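You operate a simulated robot arm through the tools that you are given. There is no shell and no other tool. Be economical: measure what you need, move in short steps, check, and stop when the job is done.

You are at the controls of a simulated two-armed robot. One attempt, no reset.

JOB
Test the damp of the seated cube and stand the matching white block on the blue tag pad.
Fine: the cube on the pale square seat; the probe's plug goes in and the meter on, and both stay so; put the probe back. Set down upright: red probe.

It is judged by the outcome, as a careful person would: the job done as asked, and still so three seconds after it is handed in. It fails if anything else is knocked over, pushed out of place, dropped, spilled or broken.

ROBOT AND FRAMES
Two 7-joint arms with two-finger grippers on one trunk that stands fixed in place. Base frame: the origin is at the foot of the trunk, x ahead of it, y to its left, z up; the work surface is at about z = 850. Readings come in mm, degrees, newtons and seconds.
The left shoulder is at [41, 170, 1223], the right one opposite. With the tool pointing down near the work surface each hand reaches from about 160 to 660 mm from the base axis, measured 20 degrees to its own side. Payload 2.69 kg a hand.
The TCP of each hand is the grasp point between the finger pads, 20 mm short of the fingertips. In the tool frame z runs along the fingers and y along their closing line. The gripper opens to 100 mm. The gripper's body begins 63 mm behind the TCP.
Orientation is that of the tool frame in the base frame, as a unit quaternion [w, x, y, z]. With the fingers straight down and closing along the base's y, the tool's x points along the base's -x, its y along +y and its z along -z.

CONTROLS
- The arms move only by the tool nudge_tool. It takes "left_moves", "right_moves" or both (then of equal length, played together; a hand with none holds still); each is a list of rows, each a list of 6 numbers: the shift along the tool's x, y, z in units of 100 mm (1.0 is 100 mm), then the turn, a rotation vector about the tool's x, y, z in units of 90 degrees (1.0 is 90 degrees). In form: [[tx, ty, tz, wx, wy, wz], ...]. A call has 1 to 10 rows; each row is the pose to reach, as a shift and turn from the pose commanded when the call began, along the tool's axes at that moment. "left_gripper" and "right_gripper" are, for a hand that has rows, the finger opening in m, from 0 to 0.1, set as the call begins (left out, the last holds). A call with a number of a shift or a turn outside -1 to 1 is refused whole. Each row takes 0.2 s and may step no farther than 50 mm and 8.6 degrees from the row before; otherwise, or with a gripper value out of range, the whole call is refused. A pose out of reach is approached as far as the arm can. The call stops where the force on the tool passes 90 N (or 10 N more than at its start, if that is more) or the arm is blocked; 0.2 s more then pass. The fingers move at their own pace (about 108 mm/s each) and stop on an object; they squeeze with about 20 N. The grip force told is the motor's: it shows also when the fingers shut on nothing. Time passes only in rows, and 0.2 s behind the last, so rows that repeat a pose let the fingers close. It gives the time, the measured TCP pose, the force on the tool (base axes), the opening and the grip force at its end, in the units of the frame above (readings bear some noise), with the torque about the TCP (base axes, N m) and any sound that the robot's microphone picked up.
- Cameras (640 x 400 px; columns grow to the right, rows downward): "scene" is now at [162.3, -56.9, 1163.3]; the picture's right is [-0.60, -0.80, 0.01], its down [-0.09, 0.06, -0.99] and it looks along [0.79, -0.60, -0.11] (base axes); focal length 214 px, centre (320, 200). "left" rides on the left gripper at [70, 19, -99] in its tool frame; the picture's right is [-0.26, 0.97, 0.00], its down [-0.75, -0.20, -0.63] and it looks along [-0.61, -0.16, 0.78] (tool axes); focal length 230 px, centre (320, 200). "right" rides on the right gripper at [70, -19, -99] in its tool frame; the picture's right is [0.26, 0.97, 0.00], its down [-0.75, 0.20, -0.63] and it looks along [-0.61, 0.16, 0.78] (tool axes); focal length 230 px, centre (320, 200). There is no depth. A picture from a camera that has moved, and an enlarged one, comes with that camera's place and axes in the base frame and with its lens.
- snapshot(camera): a new picture of that camera. No time passes.
- raise_lower(by): slides the trunk up (or, below 0, down) by that many mm; the arms and the scene camera ride with it, the base frame stays. It gives what a move gives, with no picture.
- head_to(pan, tilt): turns the head with the scene camera to pan (to the left, within 60 degrees either way) and tilt (down, from -29 to 69), counted from straight ahead of the robot. It gives what a move gives.
- enlarge(camera, box): a new picture of the part [left, top, right, bottom] of that camera's present view, enlarged. No time passes.
- job_done(): hands the job in; it is judged then, once.

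Go step by step. Nothing tells you positions but the pictures and the camera data: compare them with the known pose of the tool, close in by small moves and look again before you grip or let go. The budget is 120 turns and 74 pictures, counting those below and the enlarged ones. Unless the task says otherwise, let go and move clear before handing in, and close with one line.

The tools are called as a command line: name --argument value ..., lists and objects as JSON in quotes. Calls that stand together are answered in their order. nudge_tool: Moves the arms, as the interface text tells. Its arguments: {"type":"object","properties":{"left_moves":{"type":"array"},"left_gripper":{"type":"number"},"right_moves":{"type":"array"},"right_gripper":{"type":"number"}},"required":[]} The other tools are called the same way: raise_lower (by) slides the trunk up or down; head_to (pan, tilt) turns the head that bears the scene camera; snapshot (camera) takes a picture; enlarge (camera, box) takes an enlarged picture of a part of a camera's view; job_done () hands the job in.

At the start:

```text
clock: 0.0
left_eef_pos: [428.3, -59.3, 1198.6]
left_ee_rot: [-0.001, 0.001, 1.0, 0.002]
left_wrist_force: [0.1, 0.5, 0.3]
left_torque: [-0.03, 0.02, -0.01]
left_gripper_width: 100.1
left_finger_force: 0.1
right_eef_pos: [407.5, -434.8, 1224.4]
right_ee_rot: [-0.002, 0.0, 1.0, 0.001]
right_wrist_force: [-1.0, 0.5, 0.4]
right_torque: [0.0, -0.02, 0.0]
right_gripper_width: 99.9
right_finger_force: 0.1
trunk travel left (down, up): [-450.0, 240.0]
head pan, tilt: [-37.0, 5.3]
```

scene: 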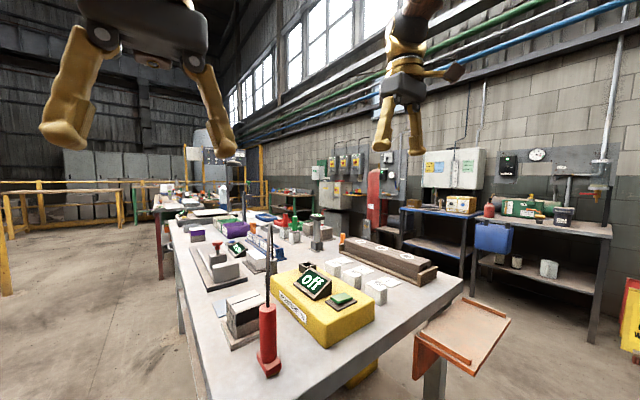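
right: 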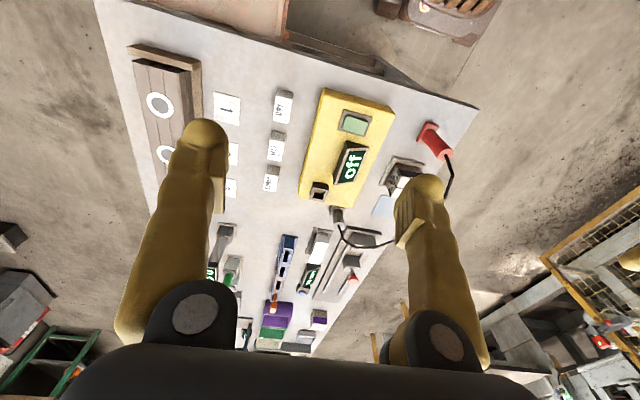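
left: 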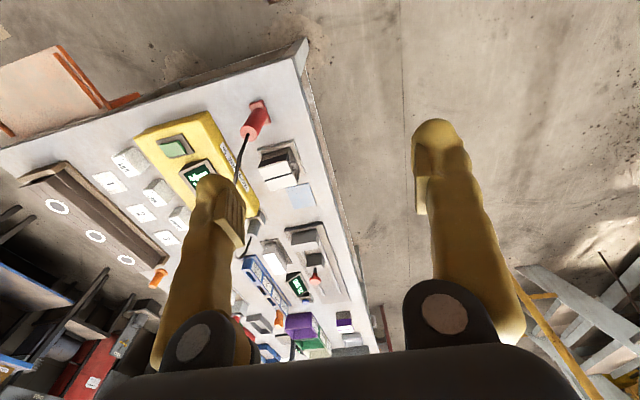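

I see a bench with a yellow moisture meter ("off", green button), a red probe on a cable with a plug, white labelled blocks and a seat with a cube. I'll look closer before moving.

enlarge --camera "scene" --box '[180, 200, 460, 380]'

enlarge --camera "right" --box '[220, 70, 480, 260]'

enlarge --camera "left" --box '[80, 80, 340, 260]'

```text
2.22 times, centred on (320, 290) of scene
camera zoom: at [162.3, -56.9, 1163.3], right [-0.6, -0.8, 0.01], down [-0.09, 0.06, -0.99], along [0.79, -0.6, -0.11], focal length 477 px, centre (320, 0)
```

zoom: 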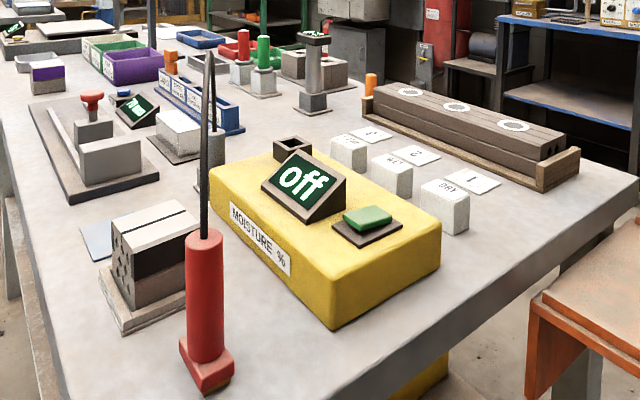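

```text
2.11 times, centred on (350, 165) of right
camera zoom: at [339.0, -451.9, 1323.9], right [-0.26, 0.97, 0.0], down [0.75, 0.2, 0.63], along [0.61, 0.16, -0.78], focal length 484 px, centre (257, 274)
```

zoom: 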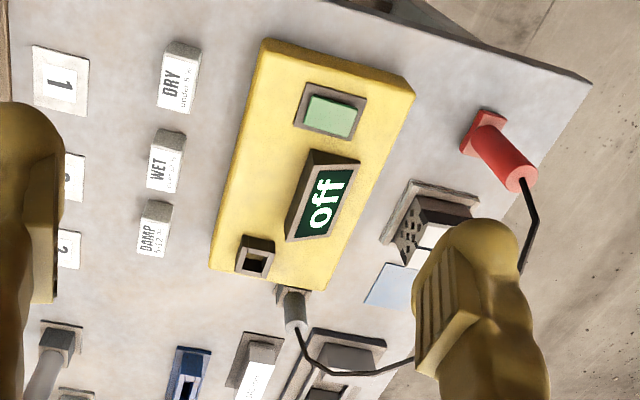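

```text
2.22 times, centred on (210, 170) of left
camera zoom: at [356.6, -39.6, 1298.7], right [0.26, 0.97, 0.0], down [0.75, -0.2, 0.63], along [0.61, -0.16, -0.78], focal length 511 px, centre (564, 267)
```

zoom: 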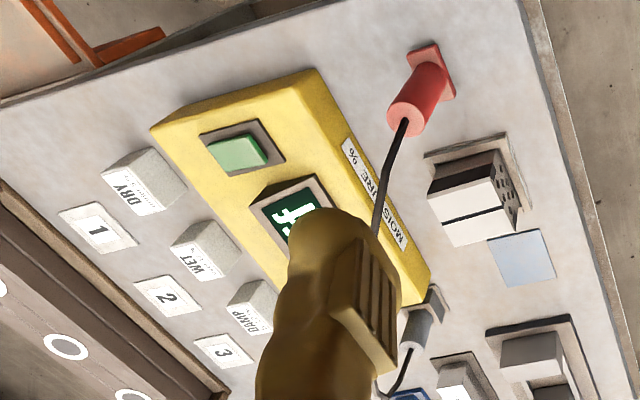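

The plug lies near (720,-300), the probe near (468,-180), the cube near (567,-185), and the pad near (685,-160). I'll lower the trunk for a closer look.

raise_lower --by -150

head_to --pan -28 --tilt 22

snapshot --camera "right"

snapshot --camera "scene"

```text
clock: 1.8
left_eef_pos: [410.0, -59.5, 1054.7]
left_ee_rot: [0.008, 0.0, 1.0, 0.001]
left_wrist_force: [0.0, 0.5, -0.7]
left_torque: [-0.01, 0.01, 0.0]
left_gripper_width: 99.7
left_finger_force: 0.0
right_eef_pos: [388.2, -435.3, 1081.9]
right_ee_rot: [0.007, 0.0, 1.0, 0.001]
right_wrist_force: [0.2, 0.4, -0.8]
right_torque: [-0.01, -0.04, 0.0]
right_gripper_width: 99.8
right_finger_force: 0.1
trunk travel left (down, up): [-300.0, 390.0]
head pan, tilt: [-37.0, 5.3]
```

```text
clock: 2.5
left_eef_pos: [407.6, -59.6, 1054.2]
left_ee_rot: [0.007, 0.0, 1.0, 0.001]
left_wrist_force: [-1.0, 0.0, 0.3]
left_torque: [0.02, 0.0, 0.01]
left_gripper_width: 100.2
left_finger_force: 0.1
right_eef_pos: [388.6, -434.9, 1081.0]
right_ee_rot: [0.007, 0.0, 1.0, 0.001]
right_wrist_force: [-0.6, -0.5, -0.5]
right_torque: [0.01, 0.0, 0.0]
right_gripper_width: 100.2
right_finger_force: 0.2
trunk travel left (down, up): [-300.0, 390.0]
head pan, tilt: [-28.0, 22.0]
```

```text
67 pictures are left
camera right: at [318.1, -451.9, 1179.0], right [-0.26, 0.97, 0.0], down [0.74, 0.2, 0.64], along [0.62, 0.16, -0.77], focal length 230 px, centre (320, 200)
```

right: 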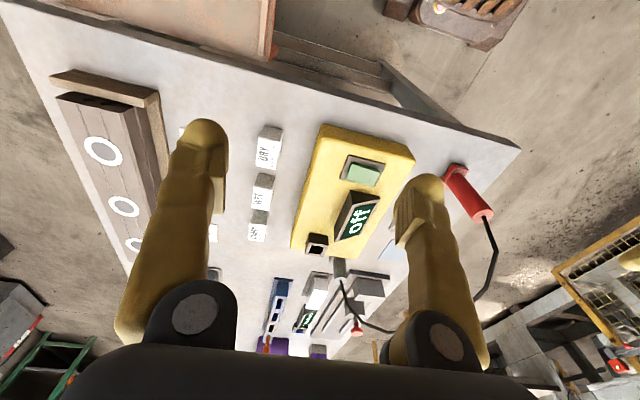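

```text
66 pictures are left
camera scene: at [167.8, -45.1, 986.0], right [-0.47, -0.88, 0.01], down [-0.35, 0.18, -0.92], along [0.81, -0.44, -0.39], focal length 214 px, centre (320, 200)
```

scene: 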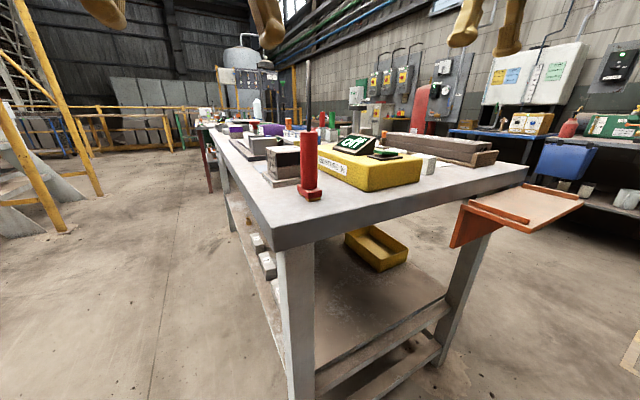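

The labels should be readable from here; I'll enlarge them and the cube.

enlarge --camera "right" --box '[230, 110, 310, 250]'

enlarge --camera "scene" --box '[220, 90, 460, 240]'

nudge_tool --right_moves '[[-0.4, 0.4, 0, 0, 0, 0], [-0.8, 0.8, 0, 0, 0, 0], [-1.0, 1.0, 0, 0, 0, 0]]' --left_moves '[[0.2, 0.4, 0, 0, 0, 0], [0.4, 0.8, 0, 0, 0, 0], [0.5, 1.0, 0, 0, 0, 0]]'

snapshot --camera "right"

```text
2.86 times, centred on (270, 180) of right
camera zoom: at [318.1, -451.9, 1179.0], right [-0.26, 0.97, 0.0], down [0.74, 0.2, 0.64], along [0.62, 0.16, -0.77], focal length 657 px, centre (463, 257)
```

zoom: 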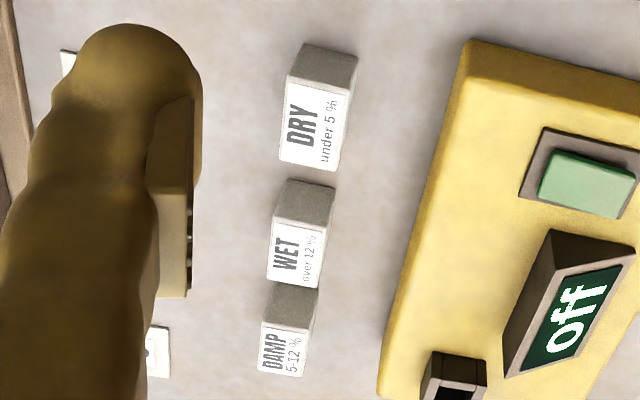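

```text
2.67 times, centred on (340, 165) of scene
camera zoom: at [167.8, -45.1, 986.0], right [-0.47, -0.88, 0.01], down [-0.35, 0.18, -0.92], along [0.81, -0.44, -0.39], focal length 572 px, centre (267, 293)
```

zoom: 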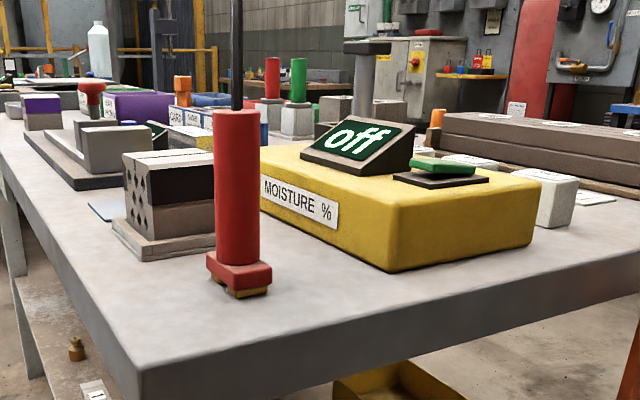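

```text
refused: row 1 steps farther than a row can; nothing moved
```

```text
63 pictures are left
camera right: at [318.1, -451.9, 1179.0], right [-0.26, 0.97, 0.0], down [0.74, 0.2, 0.64], along [0.62, 0.16, -0.77], focal length 230 px, centre (320, 200)
```

right: 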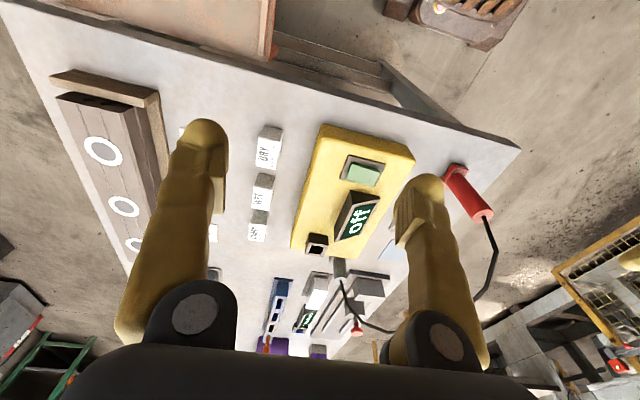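

Blocks: DRY under 5, DAMP 5–12, WET over 12. I'll move the right hand forward in smaller rows to view the plug and socket, with the left hand backing away.

nudge_tool --right_moves '[[-0.33, 0.33, 0, 0, 0, 0], [-0.66, 0.66, 0, 0, 0, 0], [-1.0, 1.0, 0, 0, 0, 0]]' --left_moves '[[0.2, 0.33, 0, 0, 0, 0], [0.4, 0.66, 0, 0, 0, 0], [0.5, 1.0, 0, 0, 0, 0]]'

snapshot --camera "right"

```text
clock: 3.3
left_eef_pos: [358.8, 41.8, 1053.9]
left_ee_rot: [0.008, 0.0, 1.0, 0.0]
left_wrist_force: [0.8, 0.8, -0.5]
left_torque: [-0.01, 0.01, -0.01]
left_gripper_width: 99.8
left_finger_force: 0.0
right_eef_pos: [491.0, -335.7, 1082.2]
right_ee_rot: [0.007, 0.001, 1.0, 0.0]
right_wrist_force: [0.3, 0.2, 0.3]
right_torque: [0.0, 0.02, 0.0]
right_gripper_width: 100.0
right_finger_force: 0.0
trunk travel left (down, up): [-300.0, 390.0]
head pan, tilt: [-28.0, 22.0]
```

```text
62 pictures are left
camera right: at [418.7, -352.0, 1180.3], right [-0.26, 0.97, 0.0], down [0.74, 0.2, 0.64], along [0.62, 0.16, -0.77], focal length 230 px, centre (320, 200)
```

right: 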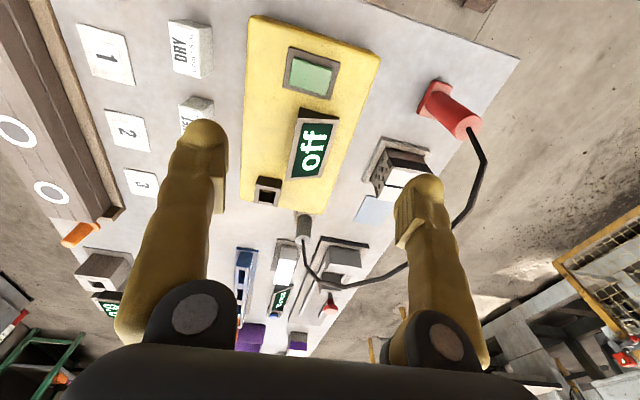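

Socket and plug are clearly in view; enlarging them, the cube, and the probe.

enlarge --camera "right" --box '[235, 130, 395, 310]'

enlarge --camera "right" --box '[345, 65, 505, 225]'

```text
2.22 times, centred on (315, 220) of right
camera zoom: at [418.7, -352.0, 1180.3], right [-0.26, 0.97, 0.0], down [0.74, 0.2, 0.64], along [0.62, 0.16, -0.77], focal length 511 px, centre (331, 156)
```

zoom: 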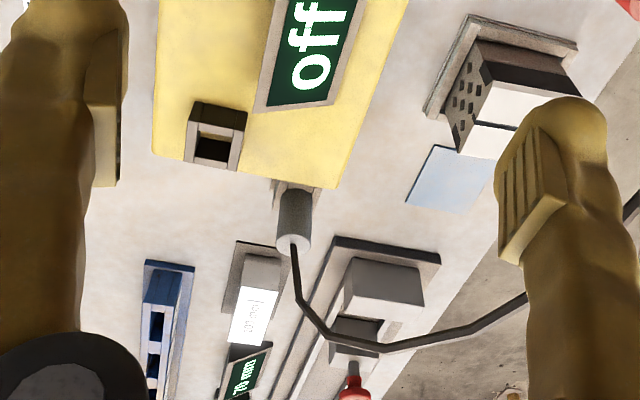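

```text
2.50 times, centred on (425, 145) of right
camera zoom: at [418.7, -352.0, 1180.3], right [-0.26, 0.97, 0.0], down [0.74, 0.2, 0.64], along [0.62, 0.16, -0.77], focal length 575 px, centre (58, 338)
```

zoom: 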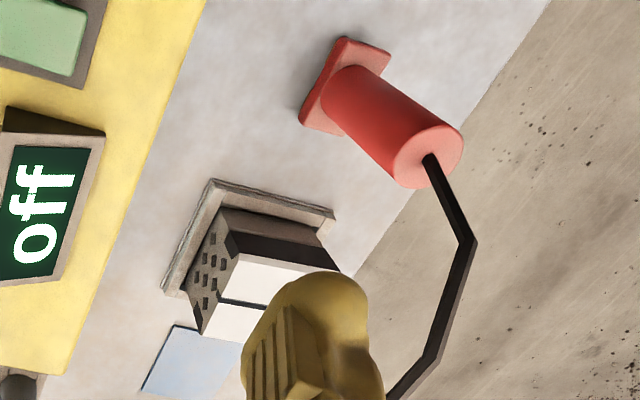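

Plug stands near (731,-302) with its top near z≈905; socket opening near (654,-376). The reach is long, so I'll advance with the hand tilted forward.

nudge_tool --right_moves '[[-0.2, 0.07, 0, 0, -0.078, 0], [-0.4, 0.14, 0, 0, -0.156, 0], [-0.6, 0.2, 0, 0, -0.234, 0], [-0.8, 0.27, 0, 0, -0.312, 0], [-1.0, 0.34, 0, 0, -0.389, 0]]' --right_gripper 0.06

snapshot --camera "right"

```text
clock: 4.5
left_eef_pos: [359.5, 39.6, 1054.3]
left_ee_rot: [0.007, 0.0, 1.0, 0.001]
left_wrist_force: [-0.4, 0.4, 0.1]
left_torque: [0.01, 0.05, 0.0]
left_gripper_width: 99.9
left_finger_force: 0.0
right_eef_pos: [588.2, -301.0, 1085.8]
right_ee_rot: [0.309, 0.001, 0.951, 0.0]
right_wrist_force: [0.0, -0.3, -0.7]
right_torque: [-0.02, -0.02, 0.0]
right_gripper_width: 59.9
right_finger_force: 0.1
trunk travel left (down, up): [-300.0, 390.0]
head pan, tilt: [-28.0, 22.0]
```

```text
59 pictures are left
camera right: at [475.2, -318.4, 1124.1], right [-0.21, 0.97, -0.15], down [0.24, 0.2, 0.95], along [0.95, 0.16, -0.27], focal length 230 px, centre (320, 200)
```

right: 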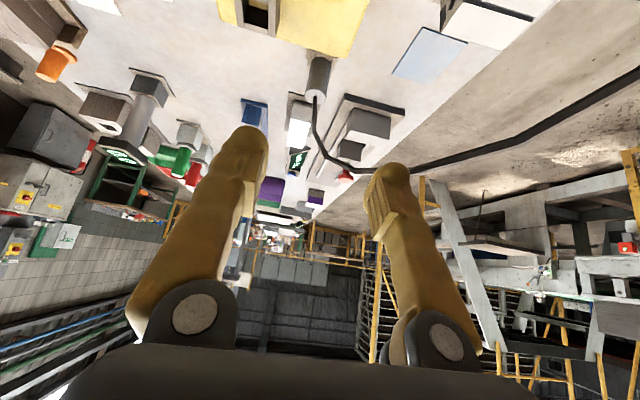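

enlarge --camera "right" --box '[220, 0, 420, 125]'

```text
3.20 times, centred on (320, 62) of right
camera zoom: at [475.2, -318.4, 1124.1], right [-0.21, 0.97, -0.15], down [0.24, 0.2, 0.95], along [0.95, 0.16, -0.27], focal length 736 px, centre (320, 640)
```

zoom: 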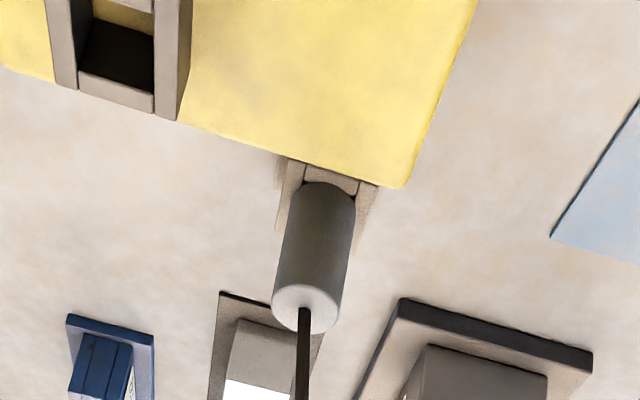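

The plug stands in a low cradle, about 27 mm across. The approach runs straight along the tool axis.

nudge_tool --right_moves '[[0, 0, 0.4, 0, 0, 0], [0, 0, 0.8, 0, 0, 0], [-0.02, 0, 1.0, 0, 0, 0]]'

nudge_tool --right_moves '[[0, 0, 0.35, 0, 0, 0], [0, 0, 0.7, 0, 0, 0]]'

snapshot --camera "right"

```text
clock: 5.3
left_eef_pos: [358.9, 39.9, 1054.5]
left_ee_rot: [0.008, 0.001, 1.0, 0.001]
left_wrist_force: [0.1, 0.0, -0.6]
left_torque: [-0.01, -0.03, -0.01]
left_gripper_width: 99.9
left_finger_force: 0.1
right_eef_pos: [648.3, -301.6, 1004.4]
right_ee_rot: [0.308, 0.001, 0.951, 0.001]
right_wrist_force: [0.2, 0.0, 0.0]
right_torque: [-0.02, 0.01, 0.0]
right_gripper_width: 60.0
right_finger_force: 0.0
trunk travel left (down, up): [-300.0, 390.0]
head pan, tilt: [-28.0, 22.0]
```

```text
clock: 5.9
left_eef_pos: [359.3, 39.5, 1054.0]
left_ee_rot: [0.008, -0.001, 1.0, 0.001]
left_wrist_force: [0.0, -0.7, -0.1]
left_torque: [0.03, -0.01, 0.03]
left_gripper_width: 100.0
left_finger_force: 0.1
right_eef_pos: [690.5, -301.8, 947.9]
right_ee_rot: [0.308, -0.001, 0.951, 0.001]
right_wrist_force: [-0.7, -0.1, -1.0]
right_torque: [0.0, 0.0, -0.03]
right_gripper_width: 60.1
right_finger_force: 0.0
trunk travel left (down, up): [-300.0, 390.0]
head pan, tilt: [-28.0, 22.0]
```

```text
57 pictures are left
camera right: at [576.3, -317.8, 987.1], right [-0.21, 0.97, -0.15], down [0.24, 0.2, 0.95], along [0.95, 0.16, -0.27], focal length 230 px, centre (320, 200)
```

right: 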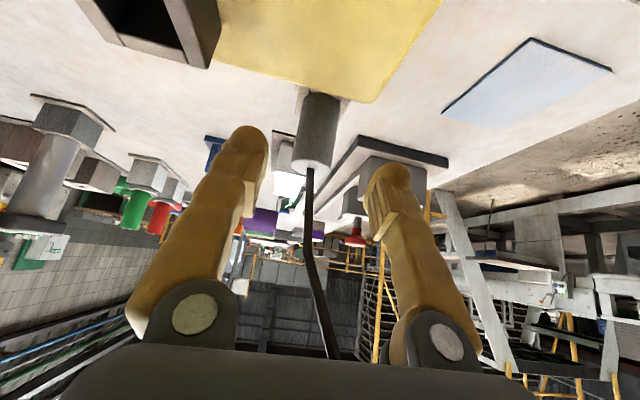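

The plug is a bit nearer and taller than first estimated (x≈705–719, top ≈928). I'll close in halfway and check again.

nudge_tool --right_moves '[[0.04, -0.02, 0.17, 0, 0, 0], [0.07, -0.04, 0.35, 0, 0, 0]]'

snapshot --camera "right"

```text
clock: 6.5
left_eef_pos: [359.0, 39.4, 1054.4]
left_ee_rot: [0.007, 0.0, 1.0, 0.001]
left_wrist_force: [0.1, -0.1, 0.4]
left_torque: [-0.02, -0.01, 0.02]
left_gripper_width: 100.2
left_finger_force: 0.1
right_eef_pos: [705.6, -305.0, 916.0]
right_ee_rot: [0.308, 0.0, 0.951, 0.001]
right_wrist_force: [-0.2, -0.5, -0.7]
right_torque: [-0.03, 0.01, -0.01]
right_gripper_width: 60.0
right_finger_force: 0.1
trunk travel left (down, up): [-300.0, 390.0]
head pan, tilt: [-28.0, 22.0]
```

```text
56 pictures are left
camera right: at [591.6, -321.1, 954.3], right [-0.21, 0.97, -0.15], down [0.24, 0.2, 0.95], along [0.95, 0.16, -0.27], focal length 230 px, centre (320, 200)
```

right: 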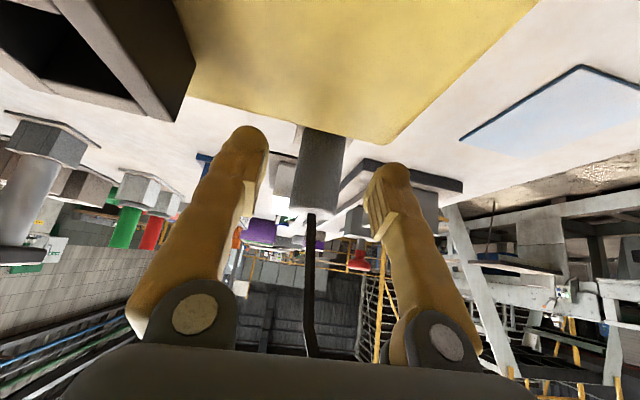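

enlarge --camera "right" --box '[240, 110, 400, 230]'

head_to --pan -25 --tilt 10

enlarge --camera "scene" --box '[220, 160, 420, 285]'

```text
3.33 times, centred on (320, 170) of right
camera zoom: at [591.6, -321.1, 954.3], right [-0.21, 0.97, -0.15], down [0.24, 0.2, 0.95], along [0.95, 0.16, -0.27], focal length 767 px, centre (320, 300)
```

zoom: 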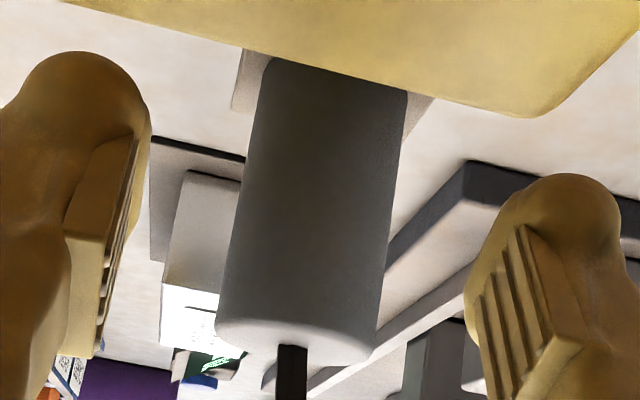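

```text
clock: 7.3
left_eef_pos: [358.3, 39.8, 1054.2]
left_ee_rot: [0.008, 0.0, 1.0, 0.0]
left_wrist_force: [0.2, -0.2, 0.3]
left_torque: [0.01, 0.0, 0.02]
left_gripper_width: 100.1
left_finger_force: 0.1
right_eef_pos: [704.8, -304.1, 915.9]
right_ee_rot: [0.309, 0.0, 0.951, 0.001]
right_wrist_force: [-0.4, 0.3, 0.2]
right_torque: [0.01, -0.02, -0.01]
right_gripper_width: 59.9
right_finger_force: 0.0
trunk travel left (down, up): [-300.0, 390.0]
head pan, tilt: [-25.0, 10.0]
```

```text
3.20 times, centred on (320, 222) of scene
camera zoom: at [170.6, -40.8, 1005.4], right [-0.42, -0.91, 0.01], down [-0.17, 0.07, -0.98], along [0.89, -0.42, -0.19], focal length 686 px, centre (320, 128)
```

zoom: 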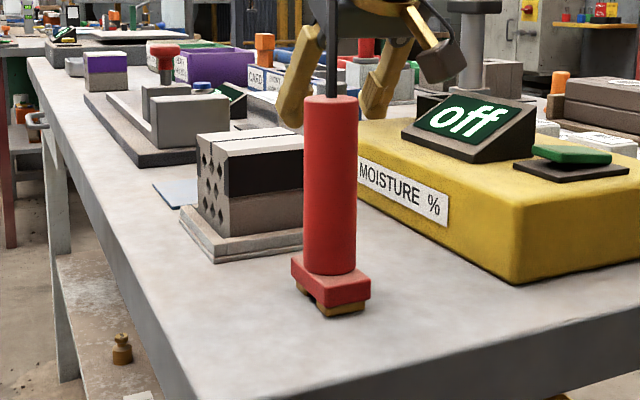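

The plug is centred between the fingers; I'll advance about 13 mm more and close.

nudge_tool --right_moves '[[-0.07, -0.01, 0.125, 0, 0, 0], [-0.07, -0.01, 0.125, 0, 0, 0]]'

nudge_tool --right_moves '[[0, 0, 0, 0, 0, 0], [0, 0, 0, 0, 0, 0], [0, 0, 0, 0, 0, 0]]' --right_gripper 0.0

snapshot --camera "right"

```text
clock: 7.9
left_eef_pos: [358.6, 39.9, 1054.5]
left_ee_rot: [0.008, 0.001, 1.0, 0.001]
left_wrist_force: [-1.2, -0.5, 0.0]
left_torque: [0.0, -0.02, 0.0]
left_gripper_width: 100.0
left_finger_force: 0.1
right_eef_pos: [720.1, -304.8, 909.4]
right_ee_rot: [0.308, -0.001, 0.951, 0.001]
right_wrist_force: [-0.3, -0.1, -0.7]
right_torque: [-0.01, 0.02, -0.01]
right_gripper_width: 60.0
right_finger_force: 0.1
trunk travel left (down, up): [-300.0, 390.0]
head pan, tilt: [-25.0, 10.0]
```

```text
clock: 8.7
left_eef_pos: [359.8, 40.4, 1055.3]
left_ee_rot: [0.008, 0.0, 1.0, 0.001]
left_wrist_force: [0.1, -0.2, 0.2]
left_torque: [-0.02, 0.03, 0.03]
left_gripper_width: 100.0
left_finger_force: 0.1
right_eef_pos: [718.4, -306.3, 909.0]
right_ee_rot: [0.308, 0.0, 0.951, 0.0]
right_wrist_force: [-0.4, -0.2, -0.3]
right_torque: [0.0, 0.02, -0.01]
right_gripper_width: 24.0
right_finger_force: 19.9
trunk travel left (down, up): [-300.0, 390.0]
head pan, tilt: [-25.0, 10.0]
```

```text
53 pictures are left
camera right: at [604.7, -322.1, 948.4], right [-0.21, 0.97, -0.15], down [0.24, 0.2, 0.95], along [0.95, 0.16, -0.27], focal length 230 px, centre (320, 200)
```

right: 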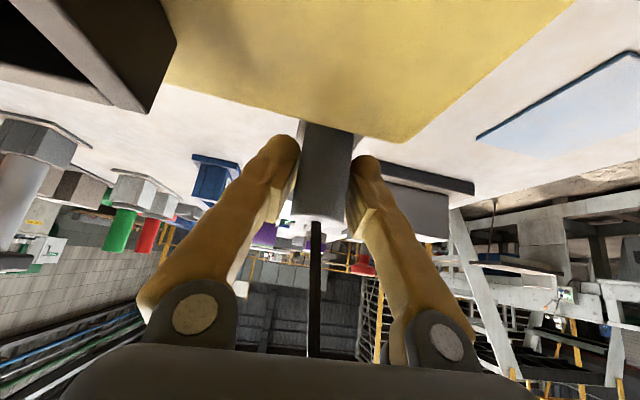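

Gripped at 24 mm. Lifting vertically by 60 mm.

nudge_tool --right_moves '[[-0.088, 0, -0.121, 0, 0, 0], [-0.176, 0, -0.243, 0, 0, 0], [-0.264, 0, -0.364, 0, 0, 0], [-0.352, 0, -0.486, 0, 0, 0]]'

snapshot --camera "right"

enlarge --camera "scene" --box '[240, 100, 440, 225]'

```text
clock: 9.7
left_eef_pos: [358.7, 40.4, 1054.4]
left_ee_rot: [0.008, -0.001, 1.0, 0.002]
left_wrist_force: [-0.6, -0.9, 0.1]
left_torque: [0.01, -0.01, 0.0]
left_gripper_width: 99.9
left_finger_force: 0.0
right_eef_pos: [719.3, -305.0, 969.2]
right_ee_rot: [0.309, 0.001, 0.951, 0.0]
right_wrist_force: [0.3, 0.1, -1.2]
right_torque: [0.02, -0.02, 0.03]
right_gripper_width: 24.4
right_finger_force: 19.6
trunk travel left (down, up): [-300.0, 390.0]
head pan, tilt: [-25.0, 10.0]
```

```text
52 pictures are left
camera right: at [606.0, -322.6, 1008.6], right [-0.21, 0.97, -0.15], down [0.24, 0.2, 0.95], along [0.95, 0.16, -0.27], focal length 230 px, centre (320, 200)
```

right: 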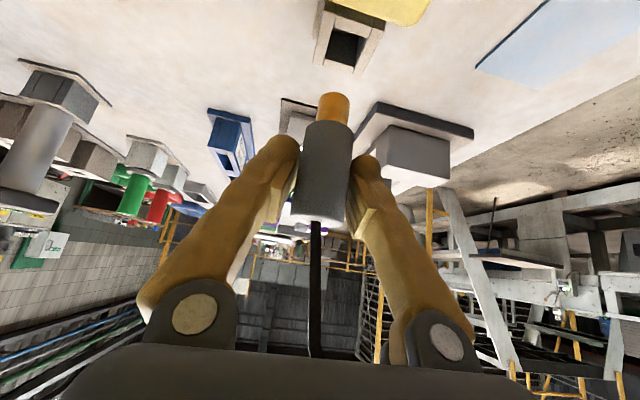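

```text
3.20 times, centred on (340, 162) of scene
camera zoom: at [170.5, -40.7, 1005.5], right [-0.42, -0.91, 0.01], down [-0.17, 0.07, -0.98], along [0.89, -0.42, -0.19], focal length 686 px, centre (256, 320)
```

zoom: 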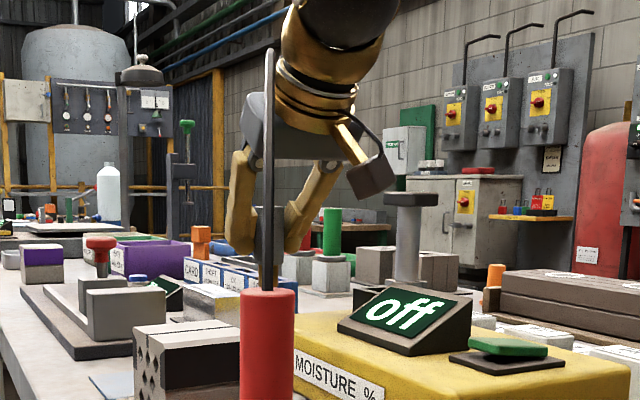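

The plug came free, with a brass tip. I'll raise it further and carry it over the socket, estimated at (645,-375).

nudge_tool --right_moves '[[-0.234, 0, -0.324, 0, 0, 0], [-0.06, -0.24, -0.45, 0, 0, 0], [0.12, -0.48, -0.58, 0, 0, 0], [0.293, -0.71, -0.705, 0, 0, 0]]'

snapshot --camera "right"

snapshot --camera "scene"

```text
clock: 10.7
left_eef_pos: [359.1, 38.8, 1054.0]
left_ee_rot: [0.009, -0.001, 1.0, 0.002]
left_wrist_force: [-0.6, -0.7, 0.4]
left_torque: [-0.01, -0.02, 0.02]
left_gripper_width: 100.6
left_finger_force: 0.0
right_eef_pos: [652.7, -374.8, 1010.2]
right_ee_rot: [0.308, 0.0, 0.951, 0.002]
right_wrist_force: [0.9, 0.0, 0.4]
right_torque: [-0.01, 0.03, 0.04]
right_gripper_width: 24.0
right_finger_force: 20.2
trunk travel left (down, up): [-300.0, 390.0]
head pan, tilt: [-25.0, 10.0]
```

```text
50 pictures are left
camera right: at [539.5, -392.4, 1049.2], right [-0.21, 0.97, -0.15], down [0.24, 0.2, 0.95], along [0.95, 0.16, -0.27], focal length 230 px, centre (320, 200)
```

right: 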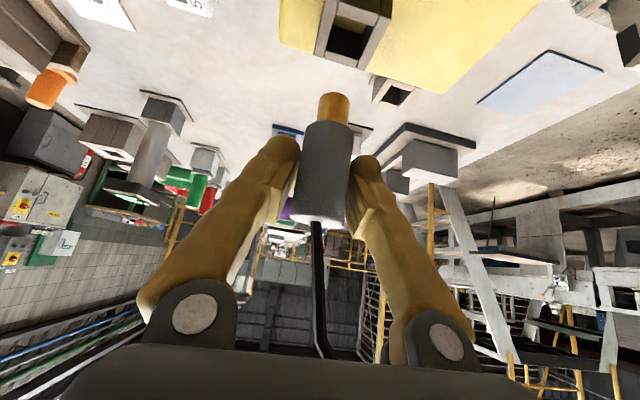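

```text
49 pictures are left
camera scene: at [170.3, -41.1, 1005.5], right [-0.42, -0.91, 0.01], down [-0.17, 0.07, -0.98], along [0.89, -0.42, -0.19], focal length 214 px, centre (320, 200)
```

scene: 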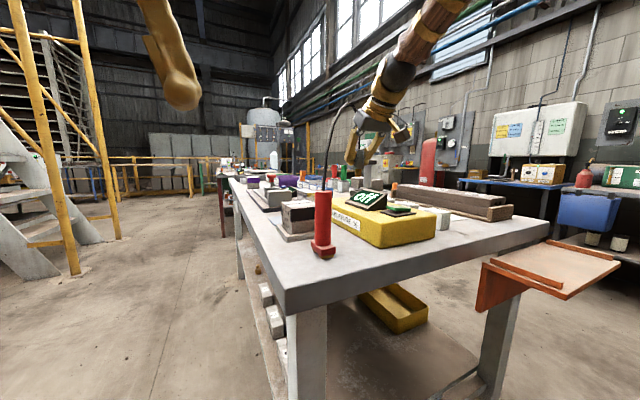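

enlarge --camera "right" --box '[280, 0, 440, 120]'

enlarge --camera "scene" --box '[320, 120, 440, 220]'

```text
3.33 times, centred on (360, 60) of right
camera zoom: at [539.5, -392.4, 1049.2], right [-0.21, 0.97, -0.15], down [0.24, 0.2, 0.95], along [0.95, 0.16, -0.27], focal length 767 px, centre (187, 667)
```

zoom: 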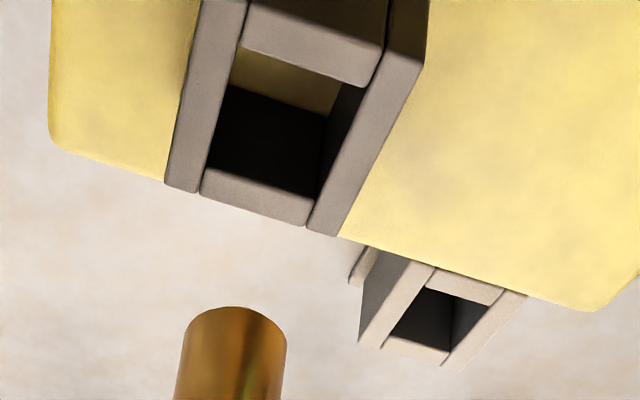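

```text
4.00 times, centred on (380, 170) of scene
camera zoom: at [170.3, -41.1, 1005.5], right [-0.42, -0.91, 0.01], down [-0.17, 0.07, -0.98], along [0.89, -0.42, -0.19], focal length 858 px, centre (80, 320)
```

zoom: 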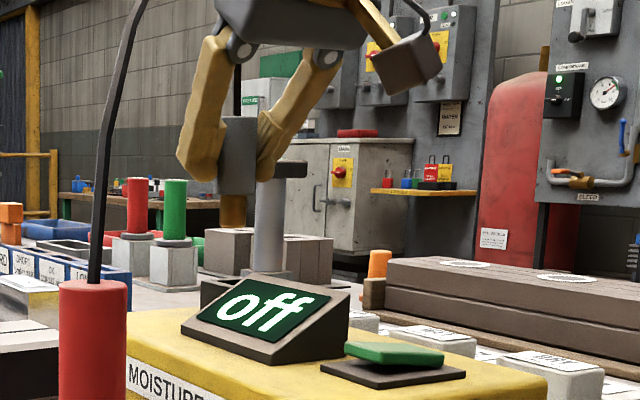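

Tip is nearly above the opening; shifting y by +3 and descending 35 mm to check.

nudge_tool --right_moves '[[0.1, 0.03, 0.142, 0, 0, 0], [0.205, 0.03, 0.284, 0, 0, 0]]'

enlarge --camera "right" --box '[250, 0, 450, 125]'

```text
clock: 11.3
left_eef_pos: [358.7, 39.5, 1054.6]
left_ee_rot: [0.008, 0.0, 1.0, 0.0]
left_wrist_force: [-0.7, -0.3, -0.4]
left_torque: [-0.01, -0.03, -0.02]
left_gripper_width: 100.0
left_finger_force: 0.1
right_eef_pos: [653.0, -372.7, 974.5]
right_ee_rot: [0.309, 0.0, 0.951, 0.001]
right_wrist_force: [0.3, -0.5, -0.5]
right_torque: [0.0, 0.01, -0.01]
right_gripper_width: 24.2
right_finger_force: 19.6
trunk travel left (down, up): [-300.0, 390.0]
head pan, tilt: [-25.0, 10.0]
```

```text
3.20 times, centred on (350, 62) of right
camera zoom: at [538.6, -389.5, 1013.3], right [-0.21, 0.97, -0.15], down [0.24, 0.2, 0.95], along [0.95, 0.16, -0.27], focal length 736 px, centre (224, 640)
```

zoom: 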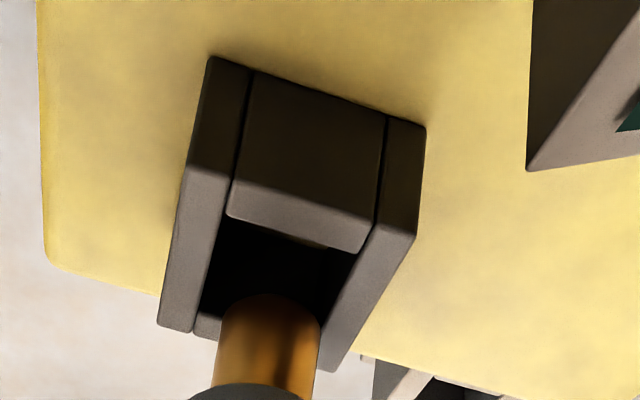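

The socket triangulates to about (640,-373.5), top z≈921, but the plug's x in the hand is less certain. I'll turn the left hand's camera to give a side view.

nudge_tool --left_moves '[[0, 0, 0, 0.0128, -0.0393, 0.0658], [0, 0, 0, 0.0256, -0.0787, 0.1317], [0, 0, 0, 0.0384, -0.118, 0.1975], [0, 0, 0, 0.0512, -0.1573, 0.2633], [0, 0, 0, 0.064, -0.1967, 0.329], [0, 0, 0, 0.0768, -0.236, 0.395]]'

snapshot --camera "left"

```text
clock: 12.7
left_eef_pos: [357.9, 41.5, 1050.2]
left_ee_rot: [0.182, 0.304, 0.933, -0.058]
left_wrist_force: [-0.3, 0.2, -0.1]
left_torque: [-0.01, 0.01, 0.01]
left_gripper_width: 100.0
left_finger_force: 0.0
right_eef_pos: [652.2, -372.7, 976.2]
right_ee_rot: [0.308, 0.001, 0.951, 0.001]
right_wrist_force: [-0.4, 1.2, 0.8]
right_torque: [0.07, 0.03, 0.0]
right_gripper_width: 23.8
right_finger_force: 20.2
trunk travel left (down, up): [-300.0, 390.0]
head pan, tilt: [-25.0, 10.0]
```

```text
45 pictures are left
camera left: at [285.7, 116.9, 1116.3], right [0.76, 0.64, 0.1], down [0.25, -0.43, 0.86], along [0.6, -0.63, -0.49], focal length 230 px, centre (320, 200)
```

left: 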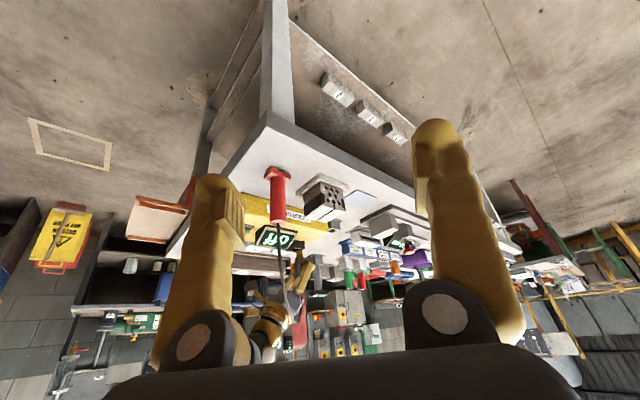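

enlarge --camera "left" --box '[250, 215, 346, 275]'

```text
6.67 times, centred on (298, 245) of left
camera zoom: at [285.7, 116.9, 1116.3], right [0.76, 0.64, 0.1], down [0.25, -0.43, 0.86], along [0.6, -0.63, -0.49], focal length 1534 px, centre (467, -100)
```

zoom: 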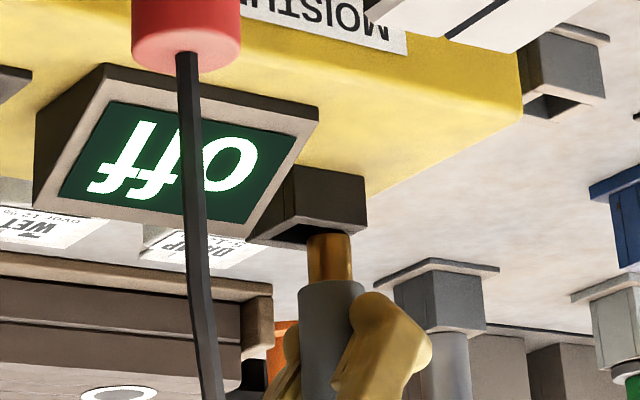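

enlarge --camera "left" --box '[282, 236, 314, 256]'

```text
16.00 times, centred on (298, 246) of left
camera zoom: at [285.7, 116.9, 1116.3], right [0.76, 0.64, 0.1], down [0.25, -0.43, 0.86], along [0.6, -0.63, -0.49], focal length 3681 px, centre (672, -536)
```

zoom: 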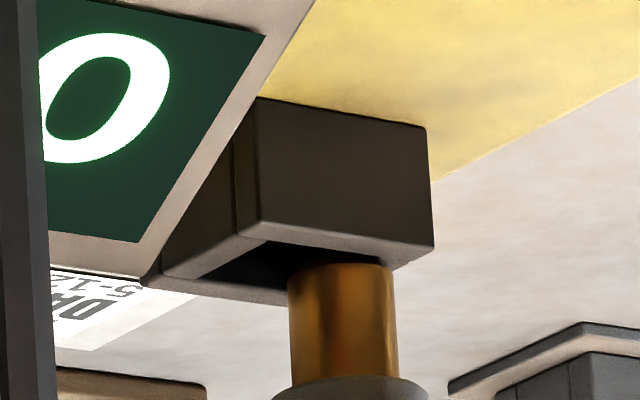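

This side view shows the tip about 9 mm too far in +x. I'll raise slightly, correct, and recheck.

nudge_tool --right_moves '[[-0.047, 0, -0.065, 0, 0, 0], [0.026, -0.005, -0.1175, 0, 0, 0], [0.026, -0.005, -0.1175, 0, 0, 0]]'

enlarge --camera "left" --box '[282, 236, 314, 256]'

enlarge --camera "right" --box '[250, 0, 450, 125]'

```text
clock: 13.5
left_eef_pos: [359.1, 40.8, 1050.1]
left_ee_rot: [0.181, 0.303, 0.934, -0.058]
left_wrist_force: [0.8, -0.7, 0.3]
left_torque: [0.02, -0.02, -0.02]
left_gripper_width: 100.3
left_finger_force: 0.1
right_eef_pos: [644.2, -375.0, 983.2]
right_ee_rot: [0.309, 0.001, 0.951, 0.0]
right_wrist_force: [-0.9, 0.8, 0.0]
right_torque: [0.01, 0.0, -0.01]
right_gripper_width: 24.0
right_finger_force: 19.9
trunk travel left (down, up): [-300.0, 390.0]
head pan, tilt: [-25.0, 10.0]
```

```text
16.00 times, centred on (298, 246) of left
camera zoom: at [285.7, 116.5, 1116.4], right [0.76, 0.64, 0.1], down [0.25, -0.43, 0.86], along [0.6, -0.63, -0.49], focal length 3681 px, centre (672, -536)
```

zoom: 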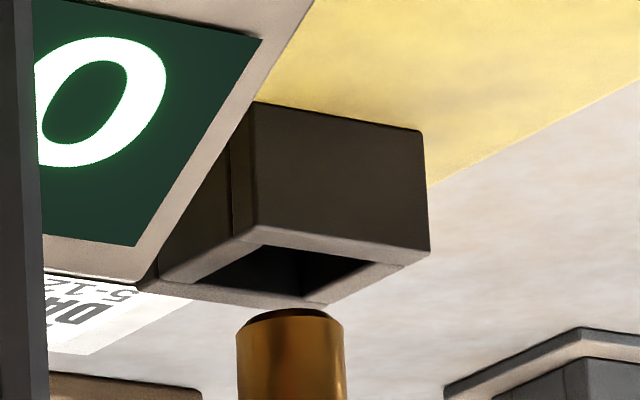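

```text
3.20 times, centred on (350, 62) of right
camera zoom: at [530.2, -390.8, 1022.1], right [-0.21, 0.97, -0.15], down [0.24, 0.2, 0.95], along [0.95, 0.16, -0.27], focal length 736 px, centre (224, 640)
```

zoom: 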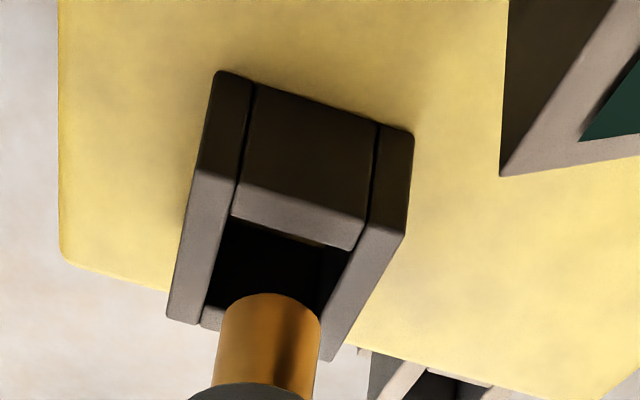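

Nearly aligned; a 1 mm correction, then descending 15 mm into the opening.

nudge_tool --right_moves '[[-0.008, 0.01, 0.006, 0, 0, 0], [0.036, 0.01, 0.067, 0, 0, 0], [0.08, 0.01, 0.128, 0, 0, 0]]'

enlarge --camera "left" --box '[282, 236, 314, 256]'

```text
clock: 14.3
left_eef_pos: [359.2, 41.0, 1049.9]
left_ee_rot: [0.181, 0.303, 0.934, -0.059]
left_wrist_force: [-0.3, -0.7, -1.1]
left_torque: [0.06, -0.02, -0.02]
left_gripper_width: 100.0
left_finger_force: 0.1
right_eef_pos: [644.7, -373.0, 968.1]
right_ee_rot: [0.308, 0.0, 0.951, 0.001]
right_wrist_force: [-0.6, 0.2, -0.9]
right_torque: [0.03, -0.01, 0.0]
right_gripper_width: 24.2
right_finger_force: 20.0
trunk travel left (down, up): [-300.0, 390.0]
head pan, tilt: [-25.0, 10.0]
```

```text
16.00 times, centred on (298, 246) of left
camera zoom: at [285.7, 116.4, 1116.4], right [0.76, 0.64, 0.1], down [0.25, -0.43, 0.86], along [0.6, -0.63, -0.49], focal length 3681 px, centre (672, -536)
```

zoom: 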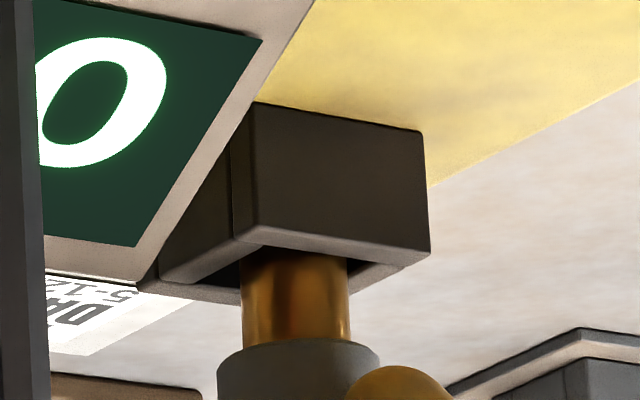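

The tip is inside. Continuing down.

nudge_tool --right_moves '[[0.029, 0, 0.04, 0, 0, 0], [0.053, 0, 0.073, 0, 0, 0], [0.076, 0, 0.105, 0, 0, 0], [0.076, 0, 0.105, 0, 0, 0]]'

enlarge --camera "left" --box '[250, 215, 346, 275]'

```text
clock: 15.3
left_eef_pos: [358.8, 41.7, 1049.9]
left_ee_rot: [0.181, 0.303, 0.934, -0.058]
left_wrist_force: [-1.2, -0.1, 0.4]
left_torque: [0.02, -0.01, -0.01]
left_gripper_width: 99.7
left_finger_force: 0.0
right_eef_pos: [644.9, -372.6, 955.4]
right_ee_rot: [0.309, 0.0, 0.951, 0.001]
right_wrist_force: [0.1, -0.3, 0.2]
right_torque: [-0.01, -0.02, -0.01]
right_gripper_width: 23.8
right_finger_force: 20.2
trunk travel left (down, up): [-300.0, 390.0]
head pan, tilt: [-25.0, 10.0]
```

```text
6.67 times, centred on (298, 245) of left
camera zoom: at [285.5, 116.5, 1116.5], right [0.76, 0.64, 0.1], down [0.25, -0.43, 0.86], along [0.6, -0.63, -0.49], focal length 1534 px, centre (467, -100)
```

zoom: 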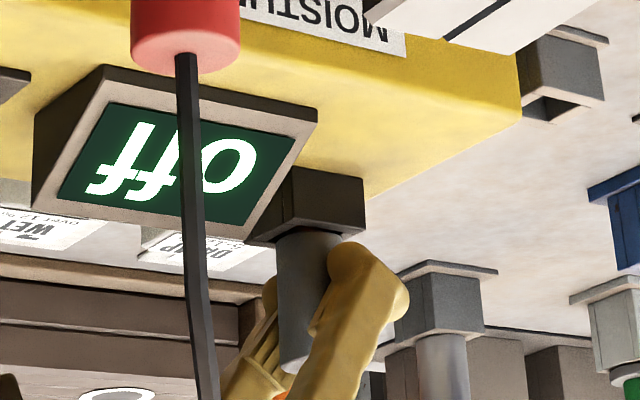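

The plug body is at the socket rim; pressing gently a few more millimetres to seat it.

nudge_tool --right_moves '[[0.012, 0, 0.016, 0, 0, 0], [0.023, 0, 0.032, 0, 0, 0], [0.029, 0, 0.04, 0, 0, 0]]'

enlarge --camera "left" --box '[282, 236, 314, 256]'

```text
clock: 16.1
left_eef_pos: [358.2, 41.6, 1051.0]
left_ee_rot: [0.181, 0.304, 0.934, -0.059]
left_wrist_force: [0.0, 0.1, -0.3]
left_torque: [0.0, -0.03, 0.02]
left_gripper_width: 100.2
left_finger_force: 0.1
right_eef_pos: [644.8, -373.9, 951.8]
right_ee_rot: [0.312, 0.0, 0.95, 0.0]
right_wrist_force: [-0.4, -1.4, 15.0]
right_torque: [-0.08, 0.06, 0.02]
right_gripper_width: 23.9
right_finger_force: 20.2
trunk travel left (down, up): [-300.0, 390.0]
head pan, tilt: [-25.0, 10.0]
```

```text
16.00 times, centred on (298, 246) of left
camera zoom: at [284.3, 117.1, 1117.0], right [0.76, 0.64, 0.1], down [0.25, -0.43, 0.86], along [0.6, -0.63, -0.49], focal length 3681 px, centre (672, -536)
```

zoom: 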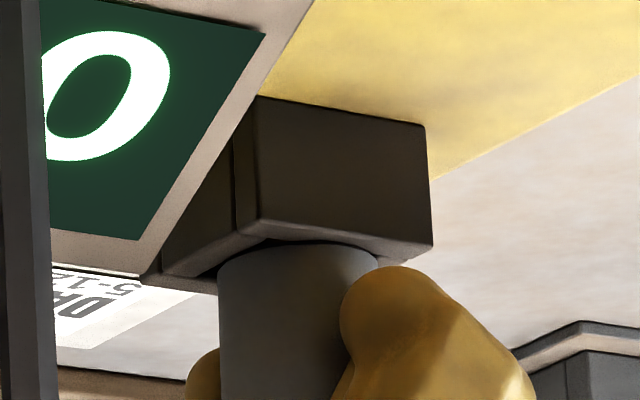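

Seated with 15 N of contact. Opening and withdrawing along the tool axis.

nudge_tool --right_moves '[[0, 0, 0, 0, 0, 0], [0, 0, 0, 0, 0, 0], [0, 0, -0.2, 0, 0, 0], [0, 0, -0.5, 0, 0, 0], [0, 0, -0.8, 0, 0, 0], [0, 0, -1.0, 0, 0, 0]]' --right_gripper 0.06

snapshot --camera "right"

enlarge --camera "left" --box '[250, 215, 346, 275]'

```text
clock: 17.5
left_eef_pos: [359.4, 41.9, 1049.8]
left_ee_rot: [0.181, 0.303, 0.934, -0.058]
left_wrist_force: [0.3, 1.4, -0.3]
left_torque: [-0.04, 0.03, 0.02]
left_gripper_width: 99.9
left_finger_force: 0.0
right_eef_pos: [585.3, -373.3, 1029.5]
right_ee_rot: [0.307, 0.0, 0.952, 0.001]
right_wrist_force: [0.1, -0.6, -0.2]
right_torque: [0.01, 0.03, 0.01]
right_gripper_width: 60.1
right_finger_force: 0.1
trunk travel left (down, up): [-300.0, 390.0]
head pan, tilt: [-25.0, 10.0]
```

```text
37 pictures are left
camera right: at [471.9, -390.1, 1069.3], right [-0.21, 0.97, -0.15], down [0.24, 0.2, 0.95], along [0.95, 0.16, -0.27], focal length 230 px, centre (320, 200)
```

right: 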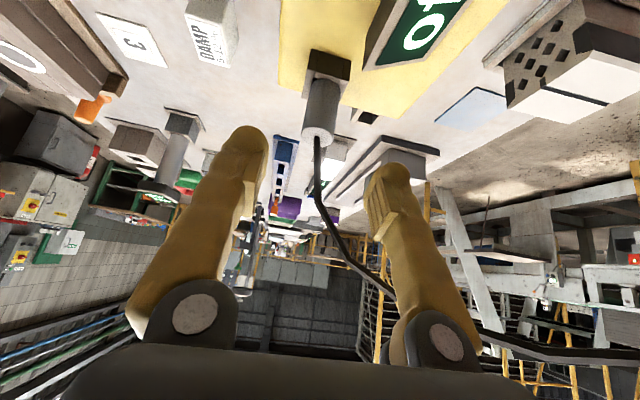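

```text
6.67 times, centred on (298, 245) of left
camera zoom: at [285.4, 116.6, 1116.6], right [0.76, 0.64, 0.1], down [0.25, -0.43, 0.86], along [0.6, -0.63, -0.49], focal length 1534 px, centre (467, -100)
```

zoom: 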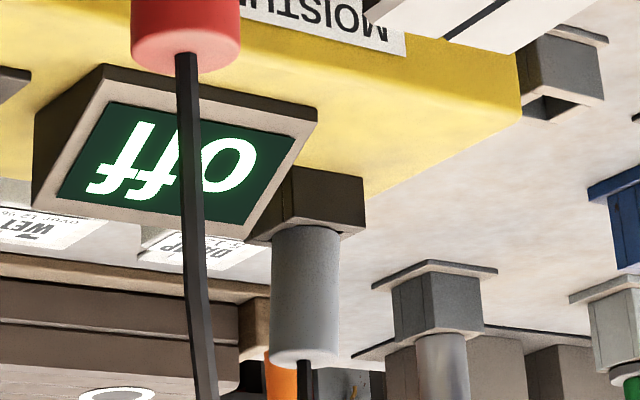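

The plug stays in. Next I'll press the green button near (472,-348): straighten the hand, close the fingers, and go above it.

nudge_tool --right_moves '[[0.18, 0.05, -0.13, 0, 0.078, 0], [0.36, 0.1, -0.26, 0, 0.156, 0], [0.55, 0.15, -0.4, 0, 0.234, 0], [0.73, 0.2, -0.53, 0, 0.312, 0], [0.915, 0.25, -0.662, 0, 0.397, 0]]' --right_gripper 0.0

snapshot --camera "right"

snapshot --camera "left"

```text
clock: 18.7
left_eef_pos: [358.3, 40.3, 1050.2]
left_ee_rot: [0.181, 0.303, 0.934, -0.057]
left_wrist_force: [-0.2, 0.3, -0.4]
left_torque: [-0.01, -0.01, 0.0]
left_gripper_width: 99.9
left_finger_force: 0.0
right_eef_pos: [473.1, -347.6, 1030.3]
right_ee_rot: [0.0, 0.0, 1.0, 0.001]
right_wrist_force: [-0.5, 0.2, -0.6]
right_torque: [0.0, 0.0, 0.01]
right_gripper_width: 0.1
right_finger_force: 20.4
trunk travel left (down, up): [-300.0, 390.0]
head pan, tilt: [-25.0, 10.0]
```

```text
35 pictures are left
camera right: at [403.7, -364.4, 1129.9], right [-0.26, 0.97, 0.0], down [0.75, 0.2, 0.63], along [0.61, 0.16, -0.78], focal length 230 px, centre (320, 200)
```

right: 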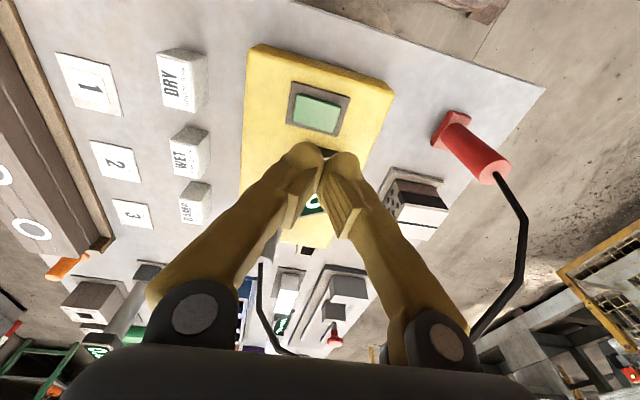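

```text
34 pictures are left
camera left: at [285.6, 116.7, 1116.5], right [0.76, 0.64, 0.1], down [0.25, -0.43, 0.86], along [0.6, -0.63, -0.49], focal length 230 px, centre (320, 200)
```

left: 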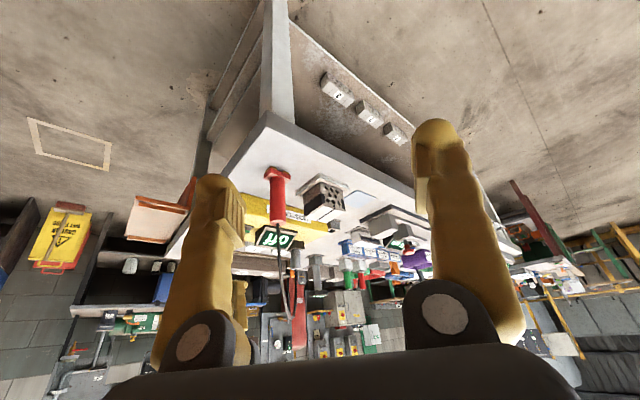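

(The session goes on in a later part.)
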